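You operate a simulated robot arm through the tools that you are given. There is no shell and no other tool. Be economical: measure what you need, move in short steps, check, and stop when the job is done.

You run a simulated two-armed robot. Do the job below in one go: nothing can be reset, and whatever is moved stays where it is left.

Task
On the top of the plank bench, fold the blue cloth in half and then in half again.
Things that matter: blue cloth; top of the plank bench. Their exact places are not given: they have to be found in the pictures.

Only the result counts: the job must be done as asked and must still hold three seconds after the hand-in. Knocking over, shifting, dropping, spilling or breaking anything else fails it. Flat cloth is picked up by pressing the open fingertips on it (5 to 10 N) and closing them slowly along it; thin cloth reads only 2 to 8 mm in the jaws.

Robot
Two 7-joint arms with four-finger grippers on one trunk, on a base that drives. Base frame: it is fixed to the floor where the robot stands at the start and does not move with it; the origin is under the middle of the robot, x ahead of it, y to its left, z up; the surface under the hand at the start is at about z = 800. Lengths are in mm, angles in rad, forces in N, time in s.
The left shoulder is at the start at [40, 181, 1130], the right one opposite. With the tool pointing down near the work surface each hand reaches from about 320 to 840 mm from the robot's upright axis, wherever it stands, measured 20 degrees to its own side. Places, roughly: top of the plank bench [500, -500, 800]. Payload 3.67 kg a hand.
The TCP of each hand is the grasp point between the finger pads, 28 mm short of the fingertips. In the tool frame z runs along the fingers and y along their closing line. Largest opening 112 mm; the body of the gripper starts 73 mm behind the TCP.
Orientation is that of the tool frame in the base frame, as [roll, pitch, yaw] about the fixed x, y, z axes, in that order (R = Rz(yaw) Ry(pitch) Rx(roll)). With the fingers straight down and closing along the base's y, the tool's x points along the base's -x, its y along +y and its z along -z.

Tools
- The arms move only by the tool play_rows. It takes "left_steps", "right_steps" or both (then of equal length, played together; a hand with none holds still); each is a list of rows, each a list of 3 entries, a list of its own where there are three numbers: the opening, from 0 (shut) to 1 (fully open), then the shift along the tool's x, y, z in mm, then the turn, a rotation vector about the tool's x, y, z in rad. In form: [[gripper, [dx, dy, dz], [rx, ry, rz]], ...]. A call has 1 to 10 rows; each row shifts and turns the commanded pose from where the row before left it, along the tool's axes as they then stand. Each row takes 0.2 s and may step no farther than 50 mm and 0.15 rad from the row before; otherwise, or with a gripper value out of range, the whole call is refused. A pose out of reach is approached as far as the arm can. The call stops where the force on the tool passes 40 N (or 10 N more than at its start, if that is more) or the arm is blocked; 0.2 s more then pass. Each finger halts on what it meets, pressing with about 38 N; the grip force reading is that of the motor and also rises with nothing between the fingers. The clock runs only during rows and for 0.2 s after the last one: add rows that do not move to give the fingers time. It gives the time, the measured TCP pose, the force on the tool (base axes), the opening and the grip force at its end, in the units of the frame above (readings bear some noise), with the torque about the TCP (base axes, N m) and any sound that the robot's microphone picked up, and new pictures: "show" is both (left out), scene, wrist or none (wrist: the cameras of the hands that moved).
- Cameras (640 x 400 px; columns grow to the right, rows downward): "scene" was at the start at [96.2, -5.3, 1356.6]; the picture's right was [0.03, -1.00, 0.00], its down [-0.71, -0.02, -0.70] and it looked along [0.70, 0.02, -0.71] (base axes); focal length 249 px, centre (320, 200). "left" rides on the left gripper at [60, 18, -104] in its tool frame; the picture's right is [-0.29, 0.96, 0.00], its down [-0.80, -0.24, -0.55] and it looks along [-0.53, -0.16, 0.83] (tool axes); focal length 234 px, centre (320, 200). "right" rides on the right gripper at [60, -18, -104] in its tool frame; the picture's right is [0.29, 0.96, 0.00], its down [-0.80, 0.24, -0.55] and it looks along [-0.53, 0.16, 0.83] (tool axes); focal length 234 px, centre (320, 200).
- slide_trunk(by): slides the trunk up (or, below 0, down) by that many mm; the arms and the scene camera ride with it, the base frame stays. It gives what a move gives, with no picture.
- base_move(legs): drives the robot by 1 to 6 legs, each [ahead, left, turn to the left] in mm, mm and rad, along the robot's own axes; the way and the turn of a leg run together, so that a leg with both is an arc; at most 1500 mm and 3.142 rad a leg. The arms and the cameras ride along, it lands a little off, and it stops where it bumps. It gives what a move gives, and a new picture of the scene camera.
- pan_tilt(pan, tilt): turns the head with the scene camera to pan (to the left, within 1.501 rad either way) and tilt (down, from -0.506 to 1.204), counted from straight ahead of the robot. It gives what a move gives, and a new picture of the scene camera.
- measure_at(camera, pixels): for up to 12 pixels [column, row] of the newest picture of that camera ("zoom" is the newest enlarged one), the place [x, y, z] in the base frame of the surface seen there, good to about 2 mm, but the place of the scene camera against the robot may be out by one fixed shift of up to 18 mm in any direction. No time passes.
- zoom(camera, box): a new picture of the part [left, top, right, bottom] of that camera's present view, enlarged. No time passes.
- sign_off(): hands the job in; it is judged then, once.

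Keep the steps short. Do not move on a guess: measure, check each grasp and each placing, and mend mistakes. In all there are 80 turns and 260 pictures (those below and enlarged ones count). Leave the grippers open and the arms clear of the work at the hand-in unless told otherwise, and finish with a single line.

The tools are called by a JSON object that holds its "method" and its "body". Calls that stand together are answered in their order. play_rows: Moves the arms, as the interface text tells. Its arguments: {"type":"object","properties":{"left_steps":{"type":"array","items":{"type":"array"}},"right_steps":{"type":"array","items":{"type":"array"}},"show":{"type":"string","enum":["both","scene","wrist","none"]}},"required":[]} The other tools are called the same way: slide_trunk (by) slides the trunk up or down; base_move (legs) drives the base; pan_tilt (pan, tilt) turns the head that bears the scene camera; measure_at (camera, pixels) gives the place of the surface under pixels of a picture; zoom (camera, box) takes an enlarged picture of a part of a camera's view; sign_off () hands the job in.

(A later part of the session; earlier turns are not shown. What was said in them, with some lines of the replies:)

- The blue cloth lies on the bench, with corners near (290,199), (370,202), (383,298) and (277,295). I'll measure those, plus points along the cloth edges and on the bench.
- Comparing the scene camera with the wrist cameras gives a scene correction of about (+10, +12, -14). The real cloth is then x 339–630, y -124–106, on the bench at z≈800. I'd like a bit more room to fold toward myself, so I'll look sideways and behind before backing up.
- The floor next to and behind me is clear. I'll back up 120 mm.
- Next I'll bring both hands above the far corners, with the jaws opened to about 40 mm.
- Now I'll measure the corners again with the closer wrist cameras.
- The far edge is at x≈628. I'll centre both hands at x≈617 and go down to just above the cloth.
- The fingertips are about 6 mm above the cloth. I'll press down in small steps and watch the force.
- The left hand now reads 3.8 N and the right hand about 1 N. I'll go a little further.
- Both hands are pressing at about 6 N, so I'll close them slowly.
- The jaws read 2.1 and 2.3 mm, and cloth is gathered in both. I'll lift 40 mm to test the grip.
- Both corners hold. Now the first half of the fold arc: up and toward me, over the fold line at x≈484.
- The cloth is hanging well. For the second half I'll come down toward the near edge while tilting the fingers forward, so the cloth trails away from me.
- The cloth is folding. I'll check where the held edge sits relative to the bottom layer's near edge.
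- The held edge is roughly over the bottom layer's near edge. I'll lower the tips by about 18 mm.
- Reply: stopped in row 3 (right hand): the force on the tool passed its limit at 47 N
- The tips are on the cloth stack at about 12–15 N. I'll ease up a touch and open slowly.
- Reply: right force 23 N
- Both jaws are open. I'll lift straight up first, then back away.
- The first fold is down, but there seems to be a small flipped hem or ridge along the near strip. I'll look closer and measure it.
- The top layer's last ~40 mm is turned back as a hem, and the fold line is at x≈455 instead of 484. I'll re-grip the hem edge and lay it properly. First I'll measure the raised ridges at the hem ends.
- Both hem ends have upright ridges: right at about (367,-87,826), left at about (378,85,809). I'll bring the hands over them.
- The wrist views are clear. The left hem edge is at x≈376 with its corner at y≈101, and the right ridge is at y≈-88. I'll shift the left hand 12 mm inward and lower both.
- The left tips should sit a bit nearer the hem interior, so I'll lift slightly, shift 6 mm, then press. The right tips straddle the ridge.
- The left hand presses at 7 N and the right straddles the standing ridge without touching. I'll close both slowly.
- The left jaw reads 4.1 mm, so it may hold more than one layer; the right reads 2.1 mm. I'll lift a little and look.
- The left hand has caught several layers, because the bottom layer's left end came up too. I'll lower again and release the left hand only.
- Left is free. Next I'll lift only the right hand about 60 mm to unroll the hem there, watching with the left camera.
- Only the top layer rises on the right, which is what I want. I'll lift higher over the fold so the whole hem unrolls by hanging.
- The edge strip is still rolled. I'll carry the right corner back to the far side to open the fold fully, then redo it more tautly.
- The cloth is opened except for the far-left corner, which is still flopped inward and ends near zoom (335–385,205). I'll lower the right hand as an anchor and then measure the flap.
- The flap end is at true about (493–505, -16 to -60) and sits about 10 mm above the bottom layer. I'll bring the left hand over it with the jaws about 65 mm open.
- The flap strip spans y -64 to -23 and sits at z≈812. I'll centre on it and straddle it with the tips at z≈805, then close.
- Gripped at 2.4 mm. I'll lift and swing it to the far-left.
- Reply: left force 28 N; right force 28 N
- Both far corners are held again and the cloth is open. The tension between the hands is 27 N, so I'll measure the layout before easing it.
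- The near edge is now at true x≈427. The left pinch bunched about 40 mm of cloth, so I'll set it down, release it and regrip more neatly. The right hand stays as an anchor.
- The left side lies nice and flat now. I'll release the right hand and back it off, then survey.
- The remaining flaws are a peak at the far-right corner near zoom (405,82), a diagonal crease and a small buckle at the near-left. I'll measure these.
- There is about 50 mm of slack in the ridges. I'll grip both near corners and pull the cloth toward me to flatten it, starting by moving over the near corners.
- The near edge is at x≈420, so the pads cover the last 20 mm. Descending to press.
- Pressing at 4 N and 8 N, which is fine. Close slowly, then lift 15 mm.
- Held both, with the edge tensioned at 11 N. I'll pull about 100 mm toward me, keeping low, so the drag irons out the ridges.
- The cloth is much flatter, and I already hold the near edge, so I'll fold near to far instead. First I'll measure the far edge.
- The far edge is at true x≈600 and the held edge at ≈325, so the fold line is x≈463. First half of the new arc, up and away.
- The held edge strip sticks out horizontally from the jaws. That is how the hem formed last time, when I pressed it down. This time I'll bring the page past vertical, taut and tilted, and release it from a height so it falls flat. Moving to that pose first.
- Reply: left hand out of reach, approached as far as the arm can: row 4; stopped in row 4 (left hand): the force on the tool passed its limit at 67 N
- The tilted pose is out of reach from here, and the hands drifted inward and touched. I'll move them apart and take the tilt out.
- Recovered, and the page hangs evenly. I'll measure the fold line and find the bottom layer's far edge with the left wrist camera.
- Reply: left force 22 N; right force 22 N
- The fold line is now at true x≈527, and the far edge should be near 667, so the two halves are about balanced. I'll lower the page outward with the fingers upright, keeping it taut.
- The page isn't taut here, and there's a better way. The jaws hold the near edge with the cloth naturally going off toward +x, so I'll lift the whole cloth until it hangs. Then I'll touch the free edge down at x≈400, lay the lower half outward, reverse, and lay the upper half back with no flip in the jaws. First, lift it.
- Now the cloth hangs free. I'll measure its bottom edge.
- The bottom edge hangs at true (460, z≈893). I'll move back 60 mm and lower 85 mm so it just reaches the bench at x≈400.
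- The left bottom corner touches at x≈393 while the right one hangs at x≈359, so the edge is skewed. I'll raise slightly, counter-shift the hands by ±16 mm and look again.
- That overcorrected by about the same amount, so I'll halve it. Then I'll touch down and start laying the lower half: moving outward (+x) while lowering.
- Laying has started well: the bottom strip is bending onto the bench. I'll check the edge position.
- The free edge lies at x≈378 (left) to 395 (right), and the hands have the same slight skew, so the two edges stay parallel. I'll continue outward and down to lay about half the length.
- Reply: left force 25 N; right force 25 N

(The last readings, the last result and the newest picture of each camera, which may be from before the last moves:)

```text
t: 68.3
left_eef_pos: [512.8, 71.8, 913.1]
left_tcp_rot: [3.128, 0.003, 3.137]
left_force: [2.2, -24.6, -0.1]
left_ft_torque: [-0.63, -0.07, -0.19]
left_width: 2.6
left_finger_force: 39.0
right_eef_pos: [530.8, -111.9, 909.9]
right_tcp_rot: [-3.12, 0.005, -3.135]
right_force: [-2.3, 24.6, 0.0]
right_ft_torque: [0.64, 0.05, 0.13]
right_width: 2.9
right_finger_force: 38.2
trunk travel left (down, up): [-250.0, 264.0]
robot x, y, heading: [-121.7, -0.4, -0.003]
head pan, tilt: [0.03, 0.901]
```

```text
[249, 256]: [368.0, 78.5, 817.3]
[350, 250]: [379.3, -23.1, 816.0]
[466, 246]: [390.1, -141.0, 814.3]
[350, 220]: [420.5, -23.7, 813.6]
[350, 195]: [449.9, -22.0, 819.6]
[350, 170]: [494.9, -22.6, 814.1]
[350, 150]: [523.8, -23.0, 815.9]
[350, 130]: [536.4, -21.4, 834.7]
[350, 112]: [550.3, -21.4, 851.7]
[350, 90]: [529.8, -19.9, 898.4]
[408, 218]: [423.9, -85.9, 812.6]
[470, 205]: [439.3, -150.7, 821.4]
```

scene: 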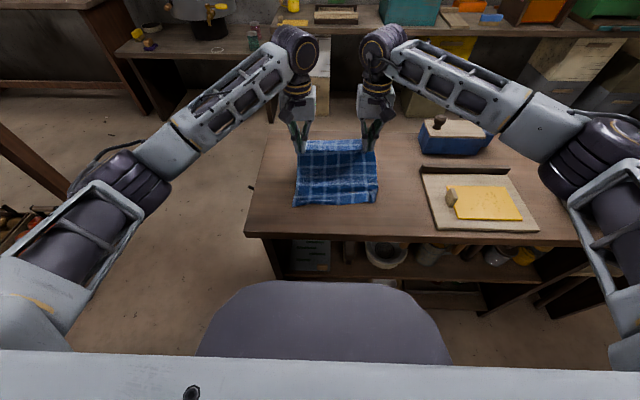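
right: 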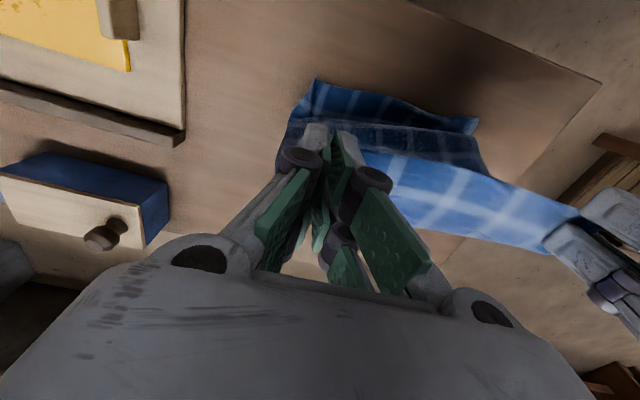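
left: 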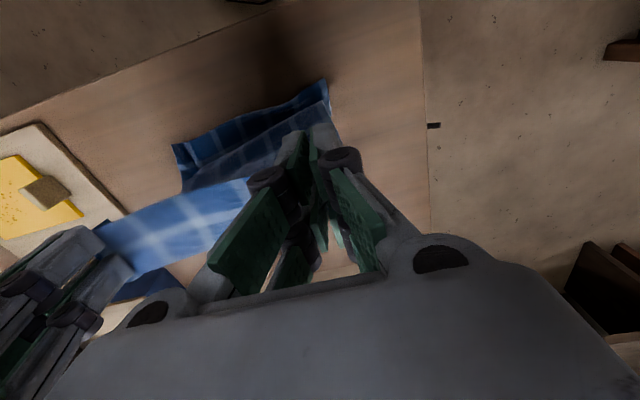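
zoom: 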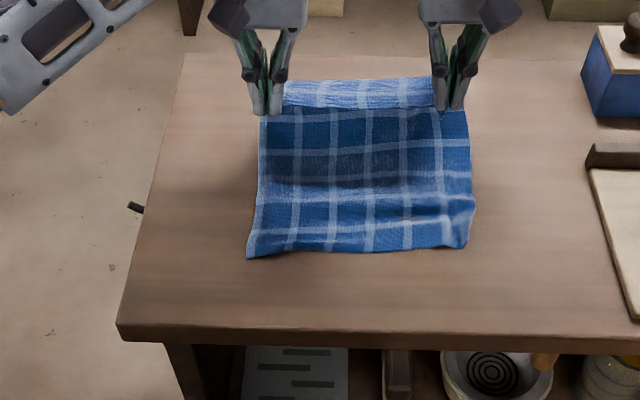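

About 146 mm is now laid flat, from 389 to 535, which is exactly half. Now I'll reverse and bring the held edge back toward me over the top.

{"method": "play_rows", "body": {"left_steps": [[0, [11, -1, -13], [0, 0, 0]], [0, [11, -1, -13], [0, 0, 0]], [0, [15, 0, 0], [0, 0, 0]], [0, [15, 0, 0], [0, 0, 0]], [0, [13, 0, 10], [0, 0, 0]], [0, [12, 0, 10], [0, 0, 0]], [0, [20, 0, 25], [0, 0, 0]], [0, [15, 0, 24], [0, 0, 0]], [0, [0, 0, 0], [0, 0, 0]]], "right_steps": [[0, [11, 1, -13], [0, 0, 0]], [0, [11, 1, -13], [0, 0, 0]], [0, [15, 0, 0], [0, 0, 0]], [0, [15, 0, 0], [0, 0, 0]], [0, [13, 0, 10], [0, 0, 0]], [0, [12, 0, 10], [0, 0, 0]], [0, [20, 0, 25], [0, 0, 0]], [0, [15, 0, 24], [0, 0, 0]], [0, [0, 0, 0], [0, 0, 0]]], "show": "both"}}

{"method": "zoom", "body": {"camera": "left", "box": [0, 40, 400, 290]}}

{"method": "zoom", "body": {"camera": "right", "box": [220, 40, 620, 290]}}

```text
t: 70.3
left_eef_pos: [400.6, 69.8, 866.6]
left_tcp_rot: [3.13, 0.004, 3.14]
left_force: [2.5, -23.9, -0.8]
left_ft_torque: [-0.6, -0.05, -0.16]
left_width: 2.4
left_finger_force: 37.0
right_eef_pos: [419.7, -112.0, 866.2]
right_tcp_rot: [-3.118, 0.005, -3.134]
right_force: [-2.7, 24.4, -0.3]
right_ft_torque: [0.6, 0.08, 0.12]
right_width: 2.4
right_finger_force: 37.2
trunk travel left (down, up): [-250.0, 264.0]
robot x, y, heading: [-115.9, 3.9, 0.003]
head pan, tilt: [0.03, 0.901]
```

scene: 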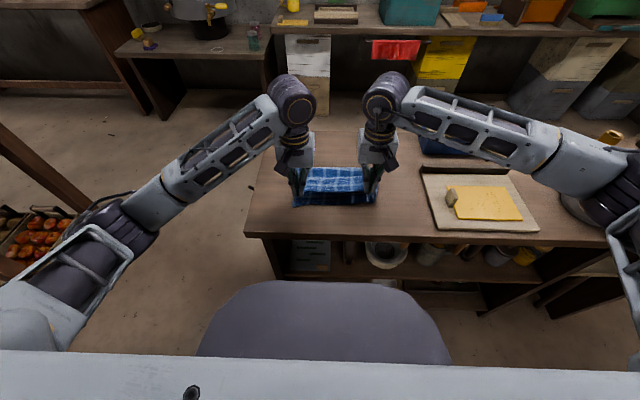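
right: 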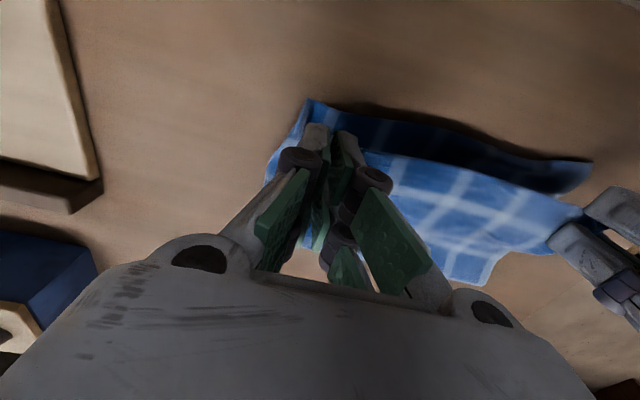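
left: 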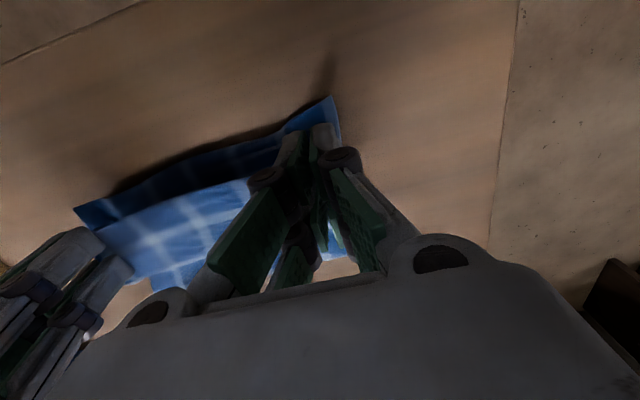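

```text
1.60 times, centred on (200, 165) of left
```

zoom: 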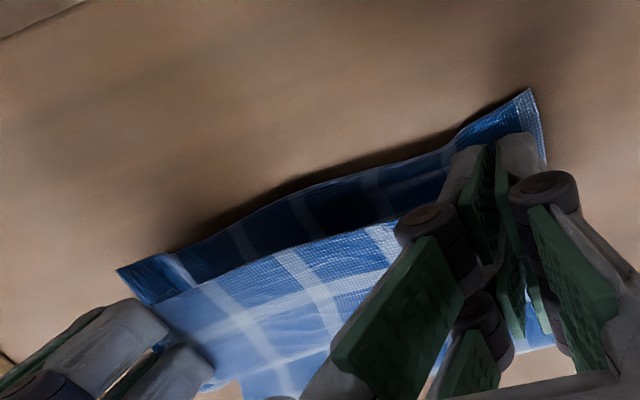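

```text
1.60 times, centred on (420, 165) of right
```

zoom: 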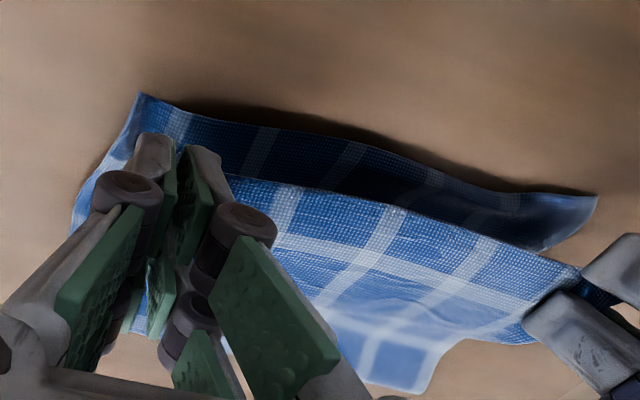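

Exactly as intended: the top layer comes back over with its edge leading. I'll measure the bottom edge against the held edge.

{"method": "measure_at", "body": {"camera": "left", "pixels": [[331, 97], [270, 132], [200, 155], [80, 212], [250, 180], [150, 200], [180, 285]]}}

{"method": "measure_at", "body": {"camera": "right", "pixels": [[308, 101], [400, 122], [500, 152], [400, 155], [480, 175], [470, 280], [266, 175]]}}

```text
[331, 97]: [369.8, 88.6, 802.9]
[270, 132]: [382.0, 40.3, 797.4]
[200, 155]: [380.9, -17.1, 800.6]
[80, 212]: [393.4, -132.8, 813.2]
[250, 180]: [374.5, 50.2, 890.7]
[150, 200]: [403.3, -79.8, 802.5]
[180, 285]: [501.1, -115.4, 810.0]
```

```text
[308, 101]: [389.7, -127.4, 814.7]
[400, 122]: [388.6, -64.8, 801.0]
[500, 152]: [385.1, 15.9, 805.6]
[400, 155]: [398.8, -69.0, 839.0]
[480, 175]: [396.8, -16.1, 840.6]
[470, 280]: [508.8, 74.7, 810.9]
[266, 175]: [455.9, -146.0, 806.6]
```

The bottom edge runs x≈370–390 and the held edge is about 18 mm short of it. I'll lower while moving 16 mm further.

{"method": "play_rows", "body": {"left_steps": [[0, [6, 0, 9], [0, 0, 0]], [0, [6, 0, 9], [0, 0, 0]], [0, [5, 0, 8], [0, 0, 0]], [0, [0, 0, 4], [0, 0, 0]], [0, [0, 0, 2], [0, 0, 0]], [0, [0, 0, 0], [0, 0, 0]]], "right_steps": [[0, [6, 0, 9], [0, 0, 0]], [0, [6, 0, 9], [0, 0, 0]], [0, [5, 0, 8], [0, 0, 0]], [0, [0, 0, 4], [0, 0, 0]], [0, [0, 0, 2], [0, 0, 0]], [0, [0, 0, 0], [0, 0, 0]]], "show": "wrist"}}

{"method": "zoom", "body": {"camera": "left", "box": [0, 40, 400, 290]}}

{"method": "zoom", "body": {"camera": "right", "box": [220, 40, 620, 290]}}

```text
t: 71.7
left_eef_pos: [384.3, 72.1, 835.1]
left_tcp_rot: [3.129, 0.001, 3.138]
left_force: [2.2, -24.5, 1.1]
left_ft_torque: [-0.62, -0.08, -0.17]
left_width: 2.3
left_finger_force: 38.0
right_eef_pos: [401.5, -111.5, 834.8]
right_tcp_rot: [-3.12, 0.004, -3.135]
right_force: [-2.2, 23.9, 1.2]
right_ft_torque: [0.59, 0.03, 0.11]
right_width: 2.7
right_finger_force: 38.1
trunk travel left (down, up): [-250.0, 264.0]
robot x, y, heading: [-125.6, 2.5, -0.0]
head pan, tilt: [0.03, 0.901]
```

right: 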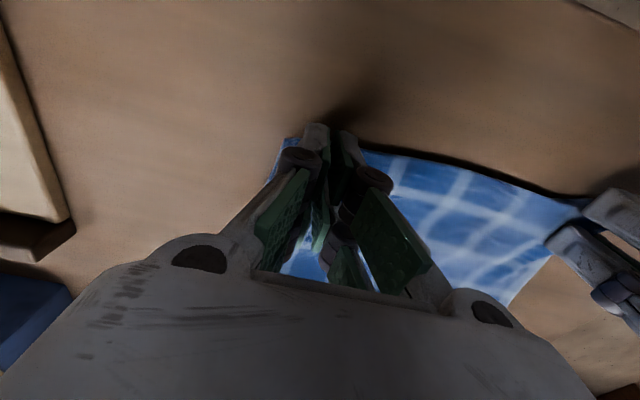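
left: 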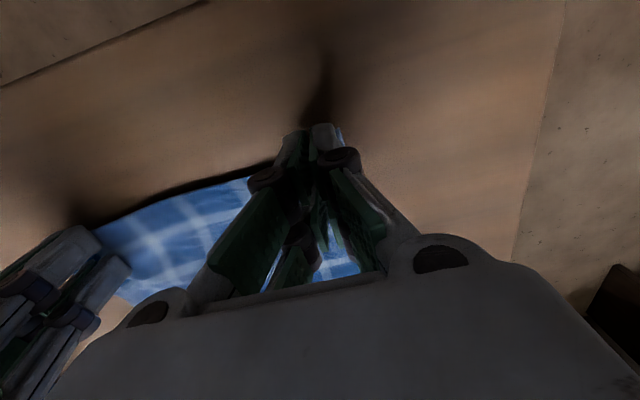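

```text
1.60 times, centred on (200, 165) of left
```

zoom: 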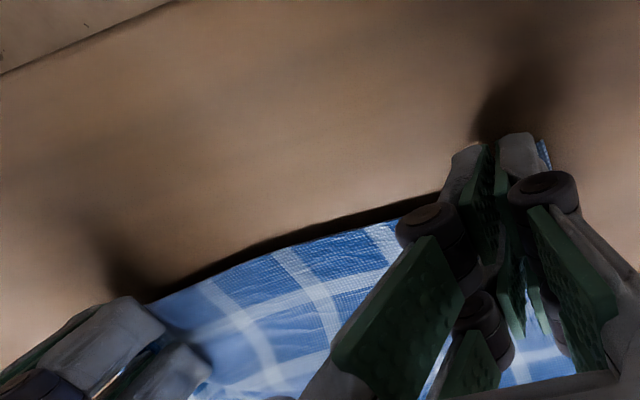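

```text
1.60 times, centred on (420, 165) of right
```

zoom: 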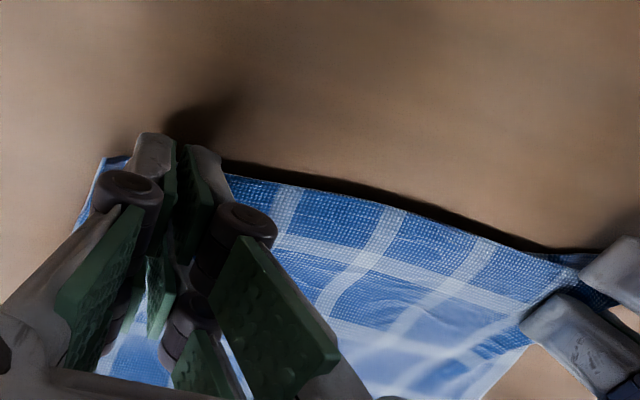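

The top edge now covers the bottom edge and the tips sit just above the stack. I'll relax the sideways tension, open slowly, then lift straight up and clear.

{"method": "play_rows", "body": {"left_steps": [[0, [0, -3, 1], [0, 0, 0]], [0.04, [0, -1, 1], [0, 0, 0]], [0.1, [0, 0, 0], [0, 0, 0]], [0.18, [0, 0, 0], [0, 0, 0]], [0.26, [0, 0, 0], [0, 0, 0]], [0.3, [0, 0, -5], [0, 0, 0]], [0.3, [0, 0, -20], [0, 0, 0]], [0.3, [0, 0, -40], [0, 0, 0]], [0.3, [0, 30, -35], [0, 0, 0]], [0.3, [20, 45, 0], [0, 0, 0]]], "right_steps": [[0, [0, 3, 1], [0, 0, 0]], [0.04, [0, 1, 1], [0, 0, 0]], [0.1, [0, 0, 0], [0, 0, 0]], [0.18, [0, 0, 0], [0, 0, 0]], [0.26, [0, 0, 0], [0, 0, 0]], [0.3, [0, 0, -5], [0, 0, 0]], [0.3, [0, 0, -20], [0, 0, 0]], [0.3, [0, 0, -40], [0, 0, 0]], [0.3, [0, -30, -35], [0, 0, 0]], [0.3, [20, -45, 0], [0, 0, 0]]], "show": "both"}}

{"method": "zoom", "body": {"camera": "scene", "box": [270, 150, 400, 230]}}

```text
t: 73.9
left_eef_pos: [363.5, 141.0, 933.6]
left_tcp_rot: [3.128, 0.004, 3.138]
left_force: [-0.5, 0.4, 0.0]
left_ft_torque: [0.0, -0.04, 0.0]
left_width: 33.6
left_finger_force: 0.2
right_eef_pos: [379.6, -182.3, 933.4]
right_tcp_rot: [-3.121, 0.007, -3.134]
right_force: [0.0, 0.4, -0.1]
right_ft_torque: [0.02, 0.01, 0.0]
right_width: 33.5
right_finger_force: 0.2
trunk travel left (down, up): [-250.0, 264.0]
robot x, y, heading: [-120.3, -1.6, 0.003]
head pan, tilt: [0.03, 0.901]
```

scene: 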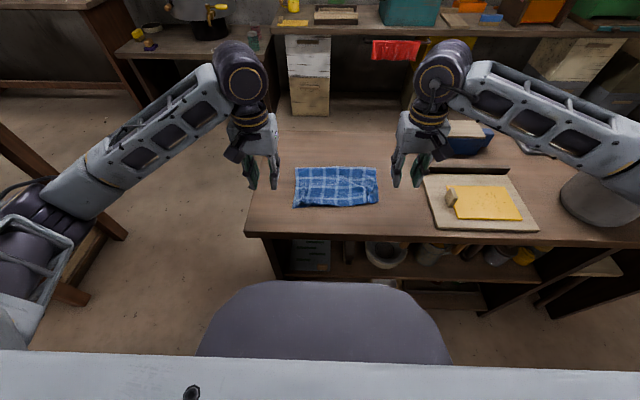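
right: 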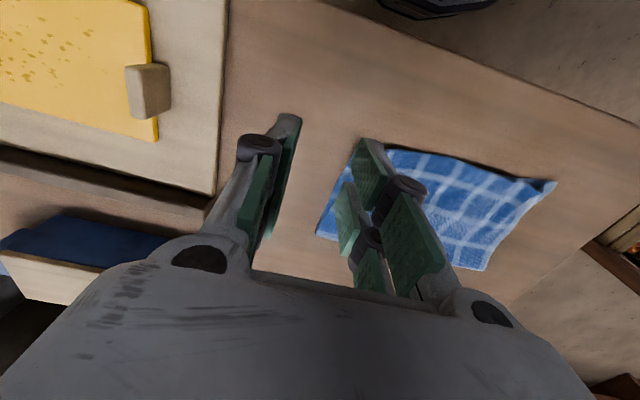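
left: 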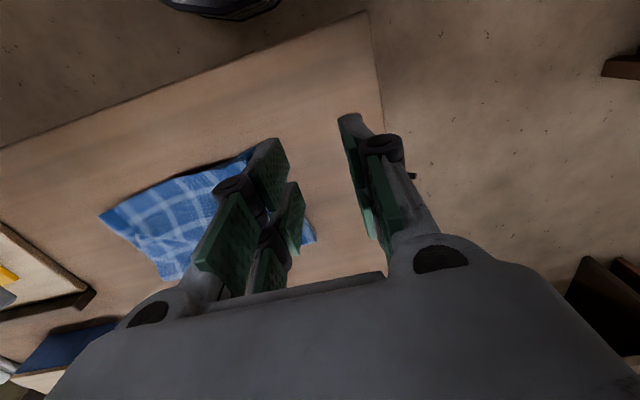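

```text
4.92 times, centred on (335, 190) of scene
```

zoom: 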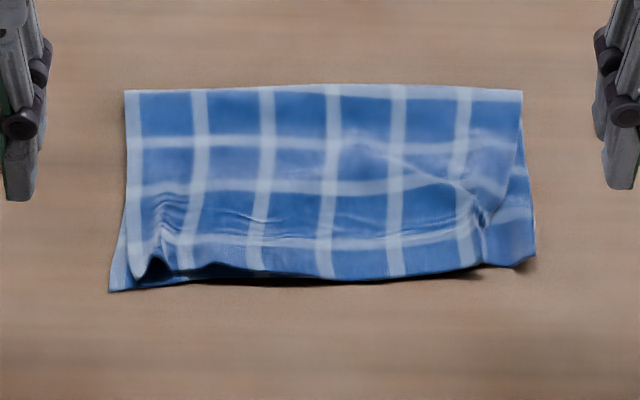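

The first fold is clean: edges aligned, two flat layers. Next I'll measure the folded stack for the second fold, where I'll use the same hang-and-lay method and grip the folded edge (one continuous loop, so both layers come along).

{"method": "measure_at", "body": {"camera": "zoom", "pixels": [[127, 93], [330, 88], [520, 94], [534, 250], [112, 288], [330, 278], [150, 120], [500, 120], [330, 150], [120, 200], [525, 170]]}}

```text
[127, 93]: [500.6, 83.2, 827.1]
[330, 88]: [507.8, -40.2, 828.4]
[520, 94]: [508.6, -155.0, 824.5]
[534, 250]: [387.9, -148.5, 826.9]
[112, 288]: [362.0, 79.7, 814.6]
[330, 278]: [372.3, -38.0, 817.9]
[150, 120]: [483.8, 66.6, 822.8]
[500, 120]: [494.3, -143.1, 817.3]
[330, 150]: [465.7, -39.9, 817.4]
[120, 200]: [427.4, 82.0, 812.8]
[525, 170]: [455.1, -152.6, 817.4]
```

The far fold edge is at true x≈511–519, y from 95 to -143, with its loop about 12 mm high. I'll hover and descend onto its two ends.

{"method": "play_rows", "body": {"left_steps": [[0.38, [-28.7, -14.8, 12], [0, 0, 0]], [0.38, [-28.7, -14.8, 12], [0, 0, 0]], [0.38, [-28.7, -14.8, 12], [0, 0, 0]], [0.38, [-28.7, -14.8, 12], [0, 0, 0]], [0.38, [-28.7, -14.8, 12], [0, 0, 0]], [0.38, [0, 0, 18], [0, 0, 0]], [0.38, [0, 0, 14], [0, 0, 0]], [0.38, [0, 0, 8], [0, 0, 0]], [0.38, [0, 0, 2], [0, 0, 0]], [0.38, [0, 0, 0], [0, 0, 0]]], "right_steps": [[0.38, [-26.3, 13.4, 12], [0, 0, 0]], [0.38, [-26.3, 13.4, 12], [0, 0, 0]], [0.38, [-26.3, 13.4, 12], [0, 0, 0]], [0.38, [-26.3, 13.4, 12], [0, 0, 0]], [0.38, [-26.3, 13.4, 12], [0, 0, 0]], [0.38, [0, 0, 18], [0, 0, 0]], [0.38, [0, 0, 14], [0, 0, 0]], [0.38, [0, 0, 8], [0, 0, 0]], [0.38, [0, 0, 2], [0, 0, 0]], [0.38, [0, 0, 0], [0, 0, 0]]], "show": "wrist"}}

```text
t: 76.1
left_eef_pos: [508.3, 69.7, 829.4]
left_tcp_rot: [3.128, 0.001, 3.139]
left_force: [-0.3, 0.0, -0.4]
left_ft_torque: [0.03, 0.01, 0.0]
left_width: 42.7
left_finger_force: 0.0
right_eef_pos: [512.5, -115.7, 830.4]
right_tcp_rot: [-3.118, 0.003, -3.135]
right_force: [1.0, 0.5, -1.0]
right_ft_torque: [0.01, -0.02, 0.0]
right_width: 42.6
right_finger_force: 0.0
trunk travel left (down, up): [-250.0, 264.0]
robot x, y, heading: [-121.3, 0.4, 0.003]
head pan, tilt: [0.03, 0.901]
```

right: 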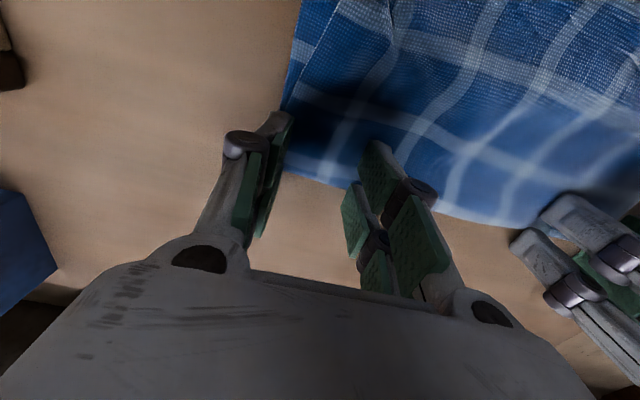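
left: 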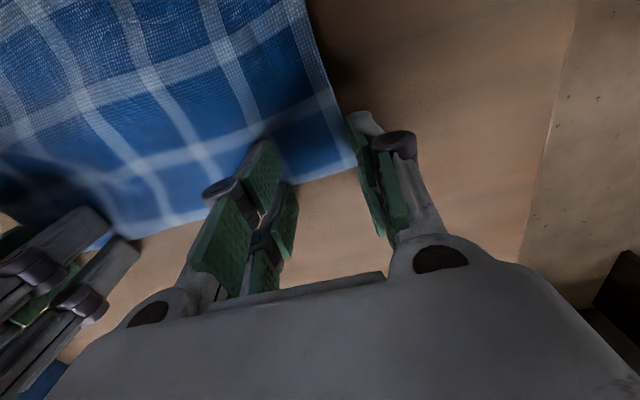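

There's no contact force yet. I'll shift slightly inward, press about 3 mm more, close slowly and lift a little.

{"method": "play_rows", "body": {"left_steps": [[0.38, [5, -6, -1], [0, 0, 0]], [0.38, [0, 0, 2.5], [0, 0, 0]], [0.38, [0, 0, 1.5], [0, 0, 0]], [0.31, [0, 0, 0], [0, 0, 0]], [0.24, [0, 0, 0], [0, 0, 0]], [0.17, [0, 0, 0], [0, 0, 0]], [0.1, [0, 0, 0], [0, 0, 0]], [0.03, [0, 0, 0], [0, 0, 0]], [0, [0, 0, 0], [0, 0, 0]], [0, [0, 0, 0], [0, 0, 0]]], "right_steps": [[0.38, [5, 4, -1], [0, 0, 0]], [0.38, [0, 0, 2.5], [0, 0, 0]], [0.38, [0, 0, 1.5], [0, 0, 0]], [0.31, [0, 0, 0], [0, 0, 0]], [0.24, [0, 0, 0], [0, 0, 0]], [0.17, [0, 0, 0], [0, 0, 0]], [0.1, [0, 0, 0], [0, 0, 0]], [0.03, [0, 0, 0], [0, 0, 0]], [0, [0, 0, 0], [0, 0, 0]], [0, [0, 0, 0], [0, 0, 0]]], "show": "wrist"}}

```text
t: 78.3
left_eef_pos: [501.8, 62.0, 829.7]
left_tcp_rot: [3.129, 0.003, 3.136]
left_force: [0.9, -15.6, 9.6]
left_ft_torque: [-0.44, 0.01, 0.12]
left_width: 3.6
left_finger_force: 37.8
right_eef_pos: [506.1, -110.8, 827.5]
right_tcp_rot: [-3.122, 0.004, -3.135]
right_force: [0.3, 13.5, 7.9]
right_ft_torque: [0.37, 0.03, -0.05]
right_width: 3.5
right_finger_force: 38.0
trunk travel left (down, up): [-250.0, 264.0]
robot x, y, heading: [-120.7, 1.4, -0.0]
head pan, tilt: [0.03, 0.901]
```

right: 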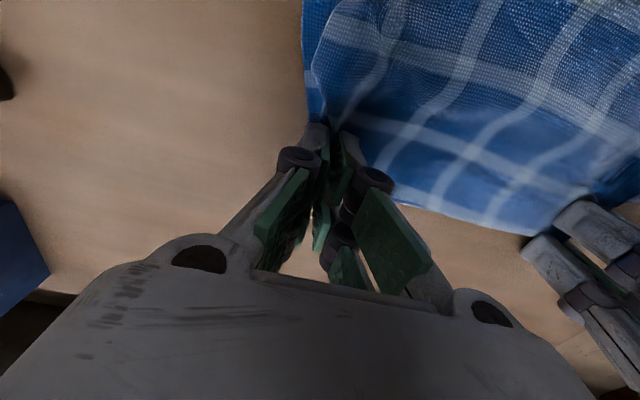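
left: 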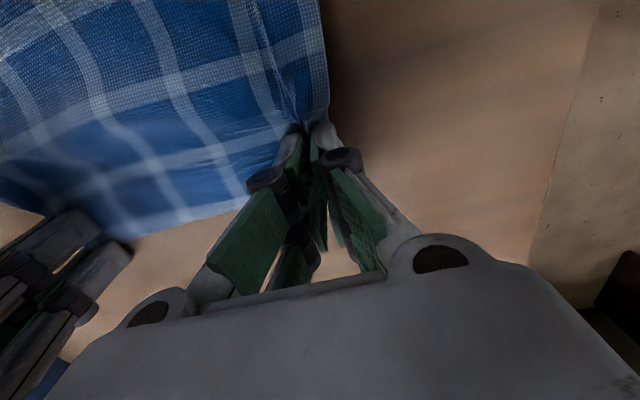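

The jaws read 3.6 and 3.5 mm, so both layers are held. I'll lift until the folded cloth hangs with its open edges just at the bench.

{"method": "play_rows", "body": {"left_steps": [[0, [0, 0, -20], [0, 0, 0]], [0, [-5, 0, -22], [0, 0, 0]], [0, [-8, 0, -22], [0, 0, 0]], [0, [-10, 0, -22], [0, 0, 0]], [0, [-10, 0, -22], [0, 0, 0]], [0, [-7, 0, -22], [0, 0, 0]], [0, [0, 0, -10], [0, 0, 0]], [0, [0, 0, 0], [0, 0, 0]], [0, [0, 0, 0], [0, 0, 0]]], "right_steps": [[0, [0, 0, -20], [0, 0, 0]], [0, [-5, 0, -22], [0, 0, 0]], [0, [-8, 0, -22], [0, 0, 0]], [0, [-10, 0, -22], [0, 0, 0]], [0, [-10, 0, -22], [0, 0, 0]], [0, [-7, 0, -22], [0, 0, 0]], [0, [0, 0, -10], [0, 0, 0]], [0, [0, 0, 0], [0, 0, 0]], [0, [0, 0, 0], [0, 0, 0]]], "show": "scene"}}

{"method": "zoom", "body": {"camera": "scene", "box": [250, 110, 410, 210]}}

{"method": "measure_at", "body": {"camera": "scene", "pixels": [[335, 150], [335, 155], [335, 160], [335, 165], [335, 170], [335, 175], [335, 180], [335, 185], [300, 170], [370, 170], [300, 178], [370, 178]]}}

```text
t: 80.3
left_eef_pos: [543.9, 61.2, 966.2]
left_tcp_rot: [3.126, 0.002, 3.138]
left_force: [0.7, -4.3, -0.5]
left_ft_torque: [-0.13, 0.02, 0.03]
left_width: 2.6
left_finger_force: 37.8
right_eef_pos: [547.1, -109.2, 967.5]
right_tcp_rot: [-3.119, 0.002, -3.137]
right_force: [0.5, 4.7, -0.1]
right_ft_torque: [0.1, -0.02, -0.02]
right_width: 3.4
right_finger_force: 38.0
trunk travel left (down, up): [-250.0, 264.0]
robot x, y, heading: [-119.3, -1.6, 0.003]
head pan, tilt: [0.03, 0.901]
```

scene: 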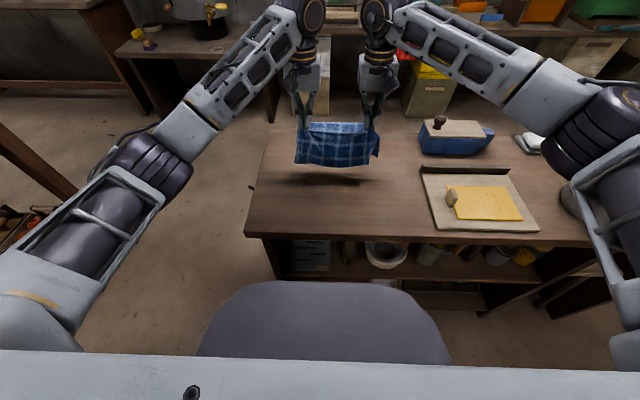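

```text
4.00 times, centred on (330, 160) of scene
```

zoom: 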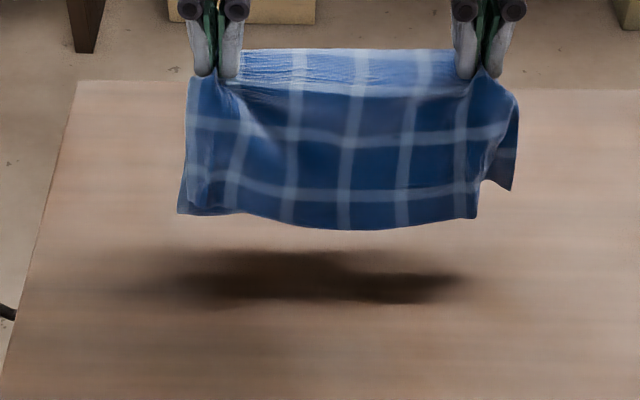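

```text
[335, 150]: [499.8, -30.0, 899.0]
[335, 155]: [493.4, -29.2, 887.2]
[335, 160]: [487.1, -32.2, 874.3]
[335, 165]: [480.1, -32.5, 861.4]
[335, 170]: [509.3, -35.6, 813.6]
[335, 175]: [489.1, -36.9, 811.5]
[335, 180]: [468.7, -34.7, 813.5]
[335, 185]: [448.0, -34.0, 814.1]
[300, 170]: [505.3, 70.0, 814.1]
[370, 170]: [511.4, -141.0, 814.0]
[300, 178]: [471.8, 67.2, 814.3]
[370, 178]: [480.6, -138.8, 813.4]
```

Both layers hang together. The bottom edge is at true x≈489, about 43 mm above the bench. I'll touch it down, then sweep the hands toward me while lowering to lay the first half.

{"method": "play_rows", "body": {"left_steps": [[0, [0, 0, 18], [0, 0, 0]], [0, [0, 0, 18], [0, 0, 0]], [0, [0, 0, 16], [0, 0, 0]], [0, [14, 0, 2], [0, 0, 0]], [0, [20, 0, 2], [0, 0, 0]], [0, [20, 0, 4], [0, 0, 0]], [0, [18, 0, 8], [0, 0, 0]], [0, [16, 0, 10], [0, 0, 0]], [0, [14, 0, 10], [0, 0, 0]], [0, [0, 0, 0], [0, 0, 0]]], "right_steps": [[0, [0, 0, 18], [0, 0, 0]], [0, [0, 0, 18], [0, 0, 0]], [0, [0, 0, 16], [0, 0, 0]], [0, [14, 0, 2], [0, 0, 0]], [0, [20, 0, 2], [0, 0, 0]], [0, [20, 0, 4], [0, 0, 0]], [0, [18, 0, 8], [0, 0, 0]], [0, [16, 0, 10], [0, 0, 0]], [0, [14, 0, 10], [0, 0, 0]], [0, [0, 0, 0], [0, 0, 0]]], "show": "both"}}

{"method": "zoom", "body": {"camera": "scene", "box": [250, 130, 410, 230]}}

{"method": "measure_at", "body": {"camera": "scene", "pixels": [[335, 165], [335, 170], [335, 175], [335, 180], [335, 185], [335, 190], [335, 195], [335, 200]]}}

{"method": "measure_at", "body": {"camera": "right", "pixels": [[400, 120], [400, 140], [400, 155], [400, 180], [420, 200], [440, 230], [460, 260], [470, 285]]}}

```text
t: 82.5
left_eef_pos: [440.2, 62.8, 878.5]
left_tcp_rot: [3.128, 0.001, 3.138]
left_force: [1.1, -10.0, -0.6]
left_ft_torque: [-0.32, 0.02, 0.09]
left_width: 3.0
left_finger_force: 38.1
right_eef_pos: [444.1, -111.1, 879.6]
right_tcp_rot: [-3.117, 0.002, -3.135]
right_force: [-1.5, 11.1, -0.7]
right_ft_torque: [0.3, -0.01, -0.13]
right_width: 3.2
right_finger_force: 38.2
trunk travel left (down, up): [-250.0, 264.0]
robot x, y, heading: [-119.6, -3.6, -0.0]
head pan, tilt: [0.03, 0.901]
```

scene: 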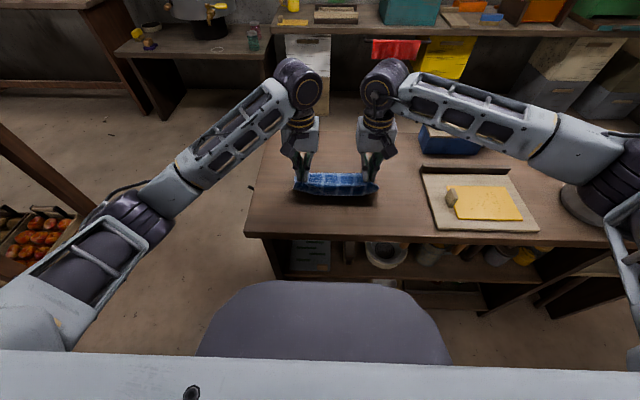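
right: 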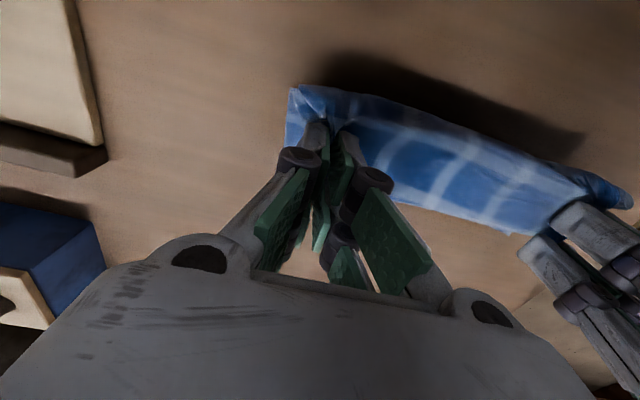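
left: 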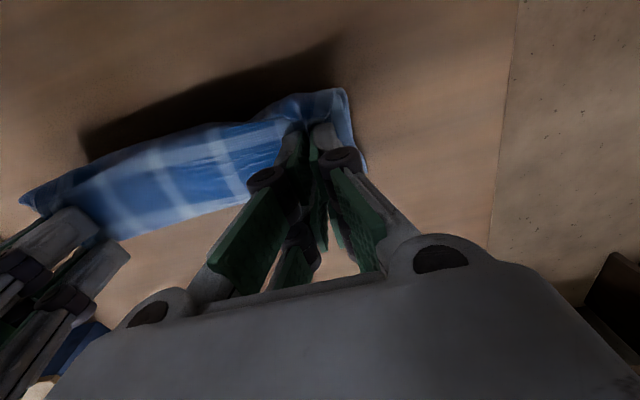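

```text
4.00 times, centred on (330, 180) of scene
```

zoom: 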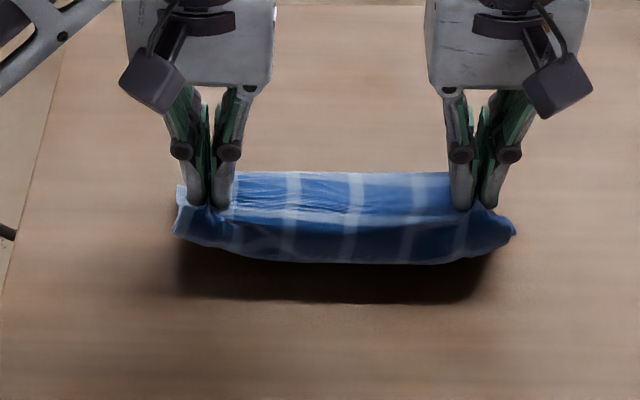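

```text
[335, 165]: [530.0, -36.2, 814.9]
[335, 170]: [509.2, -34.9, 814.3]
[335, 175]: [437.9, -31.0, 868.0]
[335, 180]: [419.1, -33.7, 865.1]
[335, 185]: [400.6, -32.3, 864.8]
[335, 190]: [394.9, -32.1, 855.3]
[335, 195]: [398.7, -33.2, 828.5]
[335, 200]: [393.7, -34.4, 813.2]
```

```text
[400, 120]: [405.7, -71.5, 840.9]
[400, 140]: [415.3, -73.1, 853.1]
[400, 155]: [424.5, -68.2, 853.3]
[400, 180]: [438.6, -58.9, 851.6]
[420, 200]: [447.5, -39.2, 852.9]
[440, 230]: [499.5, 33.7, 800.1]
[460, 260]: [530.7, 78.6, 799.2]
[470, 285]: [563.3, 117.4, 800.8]
```

The page stands over the laid half: bend at x≈405, held edge at ≈448, with the laid half tucked underneath toward +x. Now I'll reverse outward about 30 mm and lower the held edge.

{"method": "play_rows", "body": {"left_steps": [[0, [-10, 0, 3], [0, 0, 0]], [0, [-9, 0, 9], [0, 0, 0]], [0, [-8, 0, 10], [0, 0, 0]], [0, [-3, 0, 9], [0, 0, 0]], [0, [0, 0, 7], [0, 0, 0]], [0, [0, 0, 0], [0, 0, 0]]], "right_steps": [[0, [-10, 0, 3], [0, 0, 0]], [0, [-9, 0, 9], [0, 0, 0]], [0, [-8, 0, 10], [0, 0, 0]], [0, [-3, 0, 9], [0, 0, 0]], [0, [0, 0, 7], [0, 0, 0]], [0, [0, 0, 0], [0, 0, 0]]], "show": "both"}}

{"method": "zoom", "body": {"camera": "scene", "box": [250, 130, 410, 230]}}

{"method": "measure_at", "body": {"camera": "scene", "pixels": [[335, 166], [335, 169], [335, 172], [335, 175], [335, 180], [335, 185], [335, 190], [335, 195], [335, 198]]}}

```text
t: 83.9
left_eef_pos: [472.0, 61.7, 841.4]
left_tcp_rot: [3.128, 0.003, 3.139]
left_force: [0.3, -14.1, -0.1]
left_ft_torque: [-0.4, -0.04, 0.16]
left_width: 3.1
left_finger_force: 38.0
right_eef_pos: [475.5, -111.3, 842.0]
right_tcp_rot: [-3.119, 0.004, -3.136]
right_force: [-0.9, 13.6, -0.1]
right_ft_torque: [0.39, 0.05, -0.1]
right_width: 3.2
right_finger_force: 37.8
trunk travel left (down, up): [-250.0, 264.0]
robot x, y, heading: [-122.4, 3.5, 0.003]
head pan, tilt: [0.03, 0.901]
```

scene: 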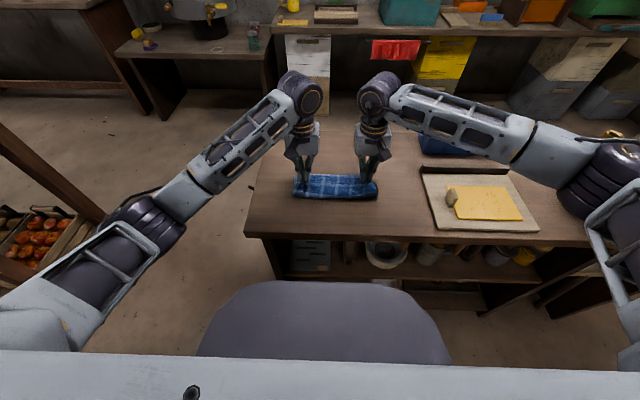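
right: 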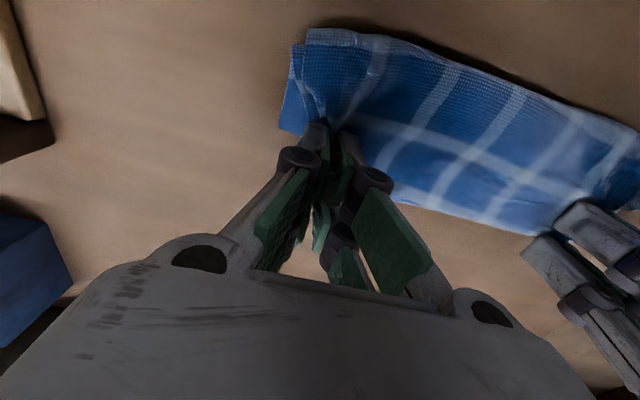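
left: 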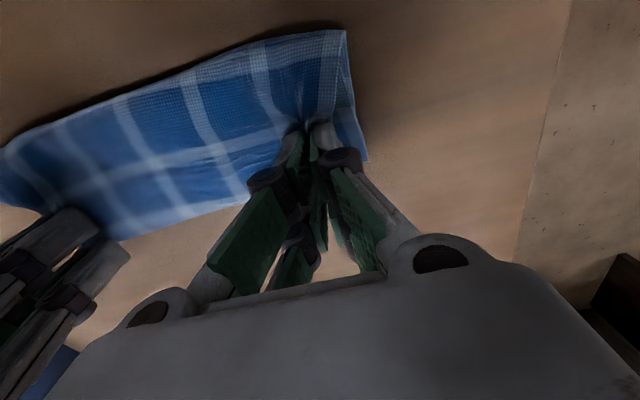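

```text
4.00 times, centred on (330, 180) of scene
```

zoom: 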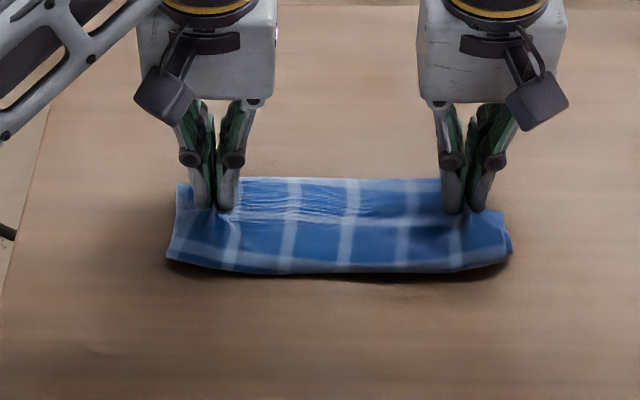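

```text
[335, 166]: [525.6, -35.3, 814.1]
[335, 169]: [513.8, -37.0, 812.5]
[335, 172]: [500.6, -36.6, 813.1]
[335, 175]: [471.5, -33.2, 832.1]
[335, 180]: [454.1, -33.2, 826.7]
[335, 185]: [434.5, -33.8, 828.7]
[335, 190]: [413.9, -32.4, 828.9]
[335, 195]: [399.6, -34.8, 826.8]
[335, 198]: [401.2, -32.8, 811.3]
```

The folded strip is about 75 mm deep (x≈407–482) and flat on top. I'll lower the last few millimetres, ease the tension, release and lift straight away.

{"method": "play_rows", "body": {"left_steps": [[0, [0, -2, 4], [0, 0, 0]], [0, [0, -1, 1], [0, 0, 0]], [0.06, [0, 0, 0], [0, 0, 0]], [0.13, [0, 0, 0], [0, 0, 0]], [0.2, [0, 0, 0], [0, 0, 0]], [0.27, [0, 0, -3], [0, 0, 0]], [0.3, [0, 0, -15], [0, 0, 0]], [0.3, [0, 0, -40], [0, 0, 0]], [0.4, [0, 25, -40], [0, 0, 0]], [0.5, [0, 48, 0], [0, 0, 0]]], "right_steps": [[0, [0, 2, 4], [0, 0, 0]], [0, [0, 1, 1], [0, 0, 0]], [0.06, [0, 0, 0], [0, 0, 0]], [0.13, [0, 0, 0], [0, 0, 0]], [0.2, [0, 0, 0], [0, 0, 0]], [0.27, [0, 0, -3], [0, 0, 0]], [0.3, [0, 0, -15], [0, 0, 0]], [0.3, [0, 0, -40], [0, 0, 0]], [0.4, [0, -25, -40], [0, 0, 0]], [0.5, [0, -48, 0], [0, 0, 0]]], "show": "both"}}

{"method": "zoom", "body": {"camera": "scene", "box": [270, 150, 400, 230]}}

{"method": "measure_at", "body": {"camera": "scene", "pixels": [[335, 169], [335, 172], [335, 175], [335, 178], [335, 182], [335, 186], [335, 190], [335, 194], [335, 197], [298, 180], [375, 182]]}}

```text
t: 86.1
left_eef_pos: [470.2, 133.2, 937.3]
left_tcp_rot: [3.128, 0.002, 3.139]
left_force: [0.2, -0.8, -0.7]
left_ft_torque: [-0.02, -0.05, 0.0]
left_width: 55.9
left_finger_force: 0.0
right_eef_pos: [477.9, -181.3, 935.5]
right_tcp_rot: [-3.117, 0.003, -3.134]
right_force: [0.0, 0.5, -0.4]
right_ft_torque: [-0.01, -0.01, -0.01]
right_width: 55.9
right_finger_force: 0.1
trunk travel left (down, up): [-250.0, 264.0]
robot x, y, heading: [-123.2, -0.2, 0.004]
head pan, tilt: [0.03, 0.901]
```

scene: 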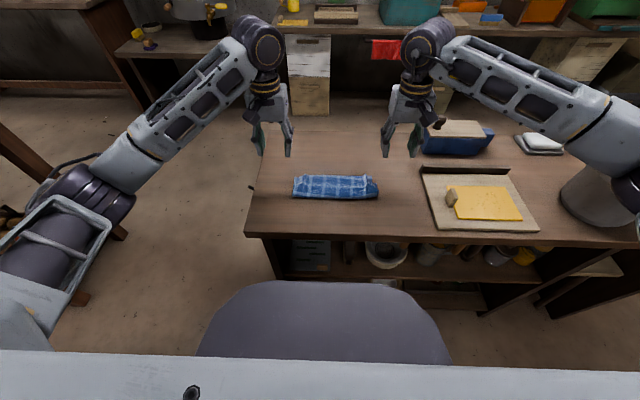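
right: 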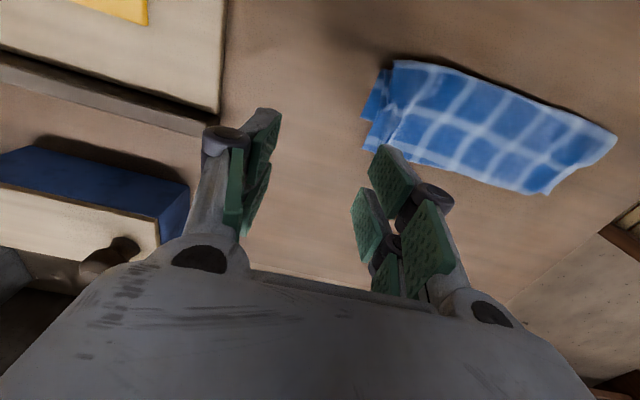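
left: 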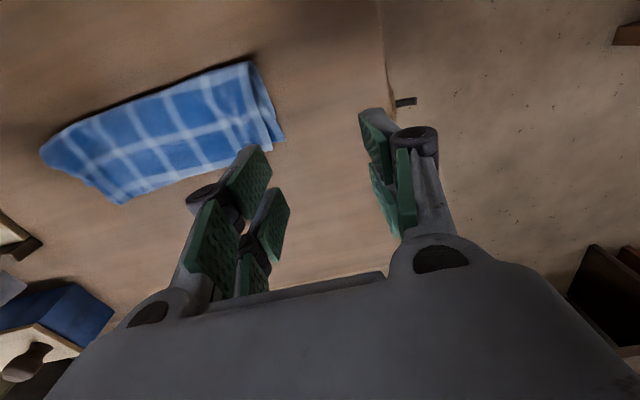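

```text
4.92 times, centred on (335, 190) of scene
```

zoom: 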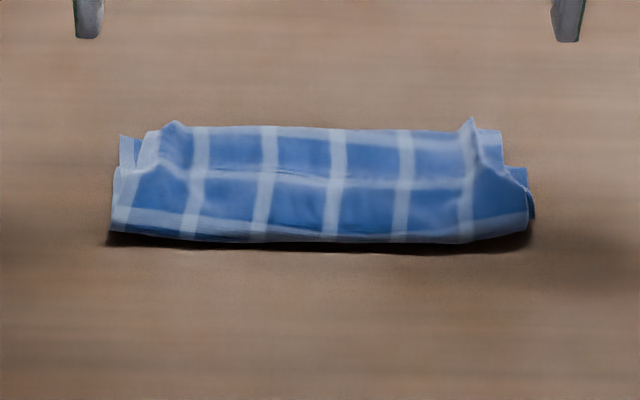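

```text
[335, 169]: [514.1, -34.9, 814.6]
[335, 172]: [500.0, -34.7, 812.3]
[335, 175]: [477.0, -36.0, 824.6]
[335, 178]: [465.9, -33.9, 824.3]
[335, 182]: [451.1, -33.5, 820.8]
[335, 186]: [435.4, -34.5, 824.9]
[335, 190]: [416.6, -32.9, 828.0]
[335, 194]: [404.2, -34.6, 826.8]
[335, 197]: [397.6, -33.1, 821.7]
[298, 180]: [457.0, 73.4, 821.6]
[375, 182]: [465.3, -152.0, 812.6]
```

The cloth is folded in half twice: a neat four-layer strip about 85 × 235 mm on the bench, with nothing else moved. I'll open the grippers fully and move the arms further clear.

{"method": "play_rows", "body": {"left_steps": [[0.8, [10, 35, -20], [0, 0, 0]], [1, [10, 40, -20], [0, 0, 0]], [1, [0, 0, 0], [0, 0, 0]], [1, [0, 0, 0], [0, 0, 0]]], "right_steps": [[0.8, [10, -35, -20], [0, 0, 0]], [1, [10, -40, -20], [0, 0, 0]], [1, [0, 0, 0], [0, 0, 0]], [1, [0, 0, 0], [0, 0, 0]]], "show": "scene"}}

```text
t: 87.1
left_eef_pos: [449.2, 207.2, 979.7]
left_tcp_rot: [3.128, 0.002, 3.138]
left_force: [-0.3, -0.1, 0.8]
left_ft_torque: [0.04, 0.0, -0.03]
left_width: 112.0
left_finger_force: 0.1
right_eef_pos: [457.5, -255.1, 976.4]
right_tcp_rot: [-3.12, 0.007, -3.137]
right_force: [-0.1, -1.2, -0.6]
right_ft_torque: [-0.01, -0.03, -0.03]
right_width: 112.3
right_finger_force: 0.1
trunk travel left (down, up): [-250.0, 264.0]
robot x, y, heading: [-122.6, 0.2, 0.0]
head pan, tilt: [0.03, 0.901]
5 turns are left
```

scene: 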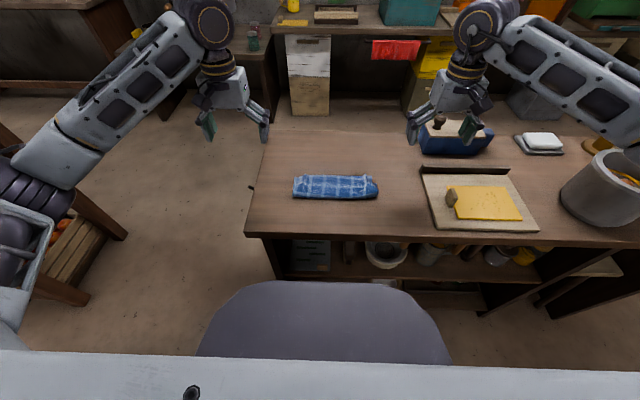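

The cloth is still and the arms are clear with the grippers open, so I'm handing in.

{"method": "sign_off", "body": {}}

```text
The job is handed in.
```

The blue cloth lies on the plank bench folded in half twice, both folds in the same direction, as a four-layer strip of about 85 × 235 mm with small gathers at two corners; nothing else was moved.
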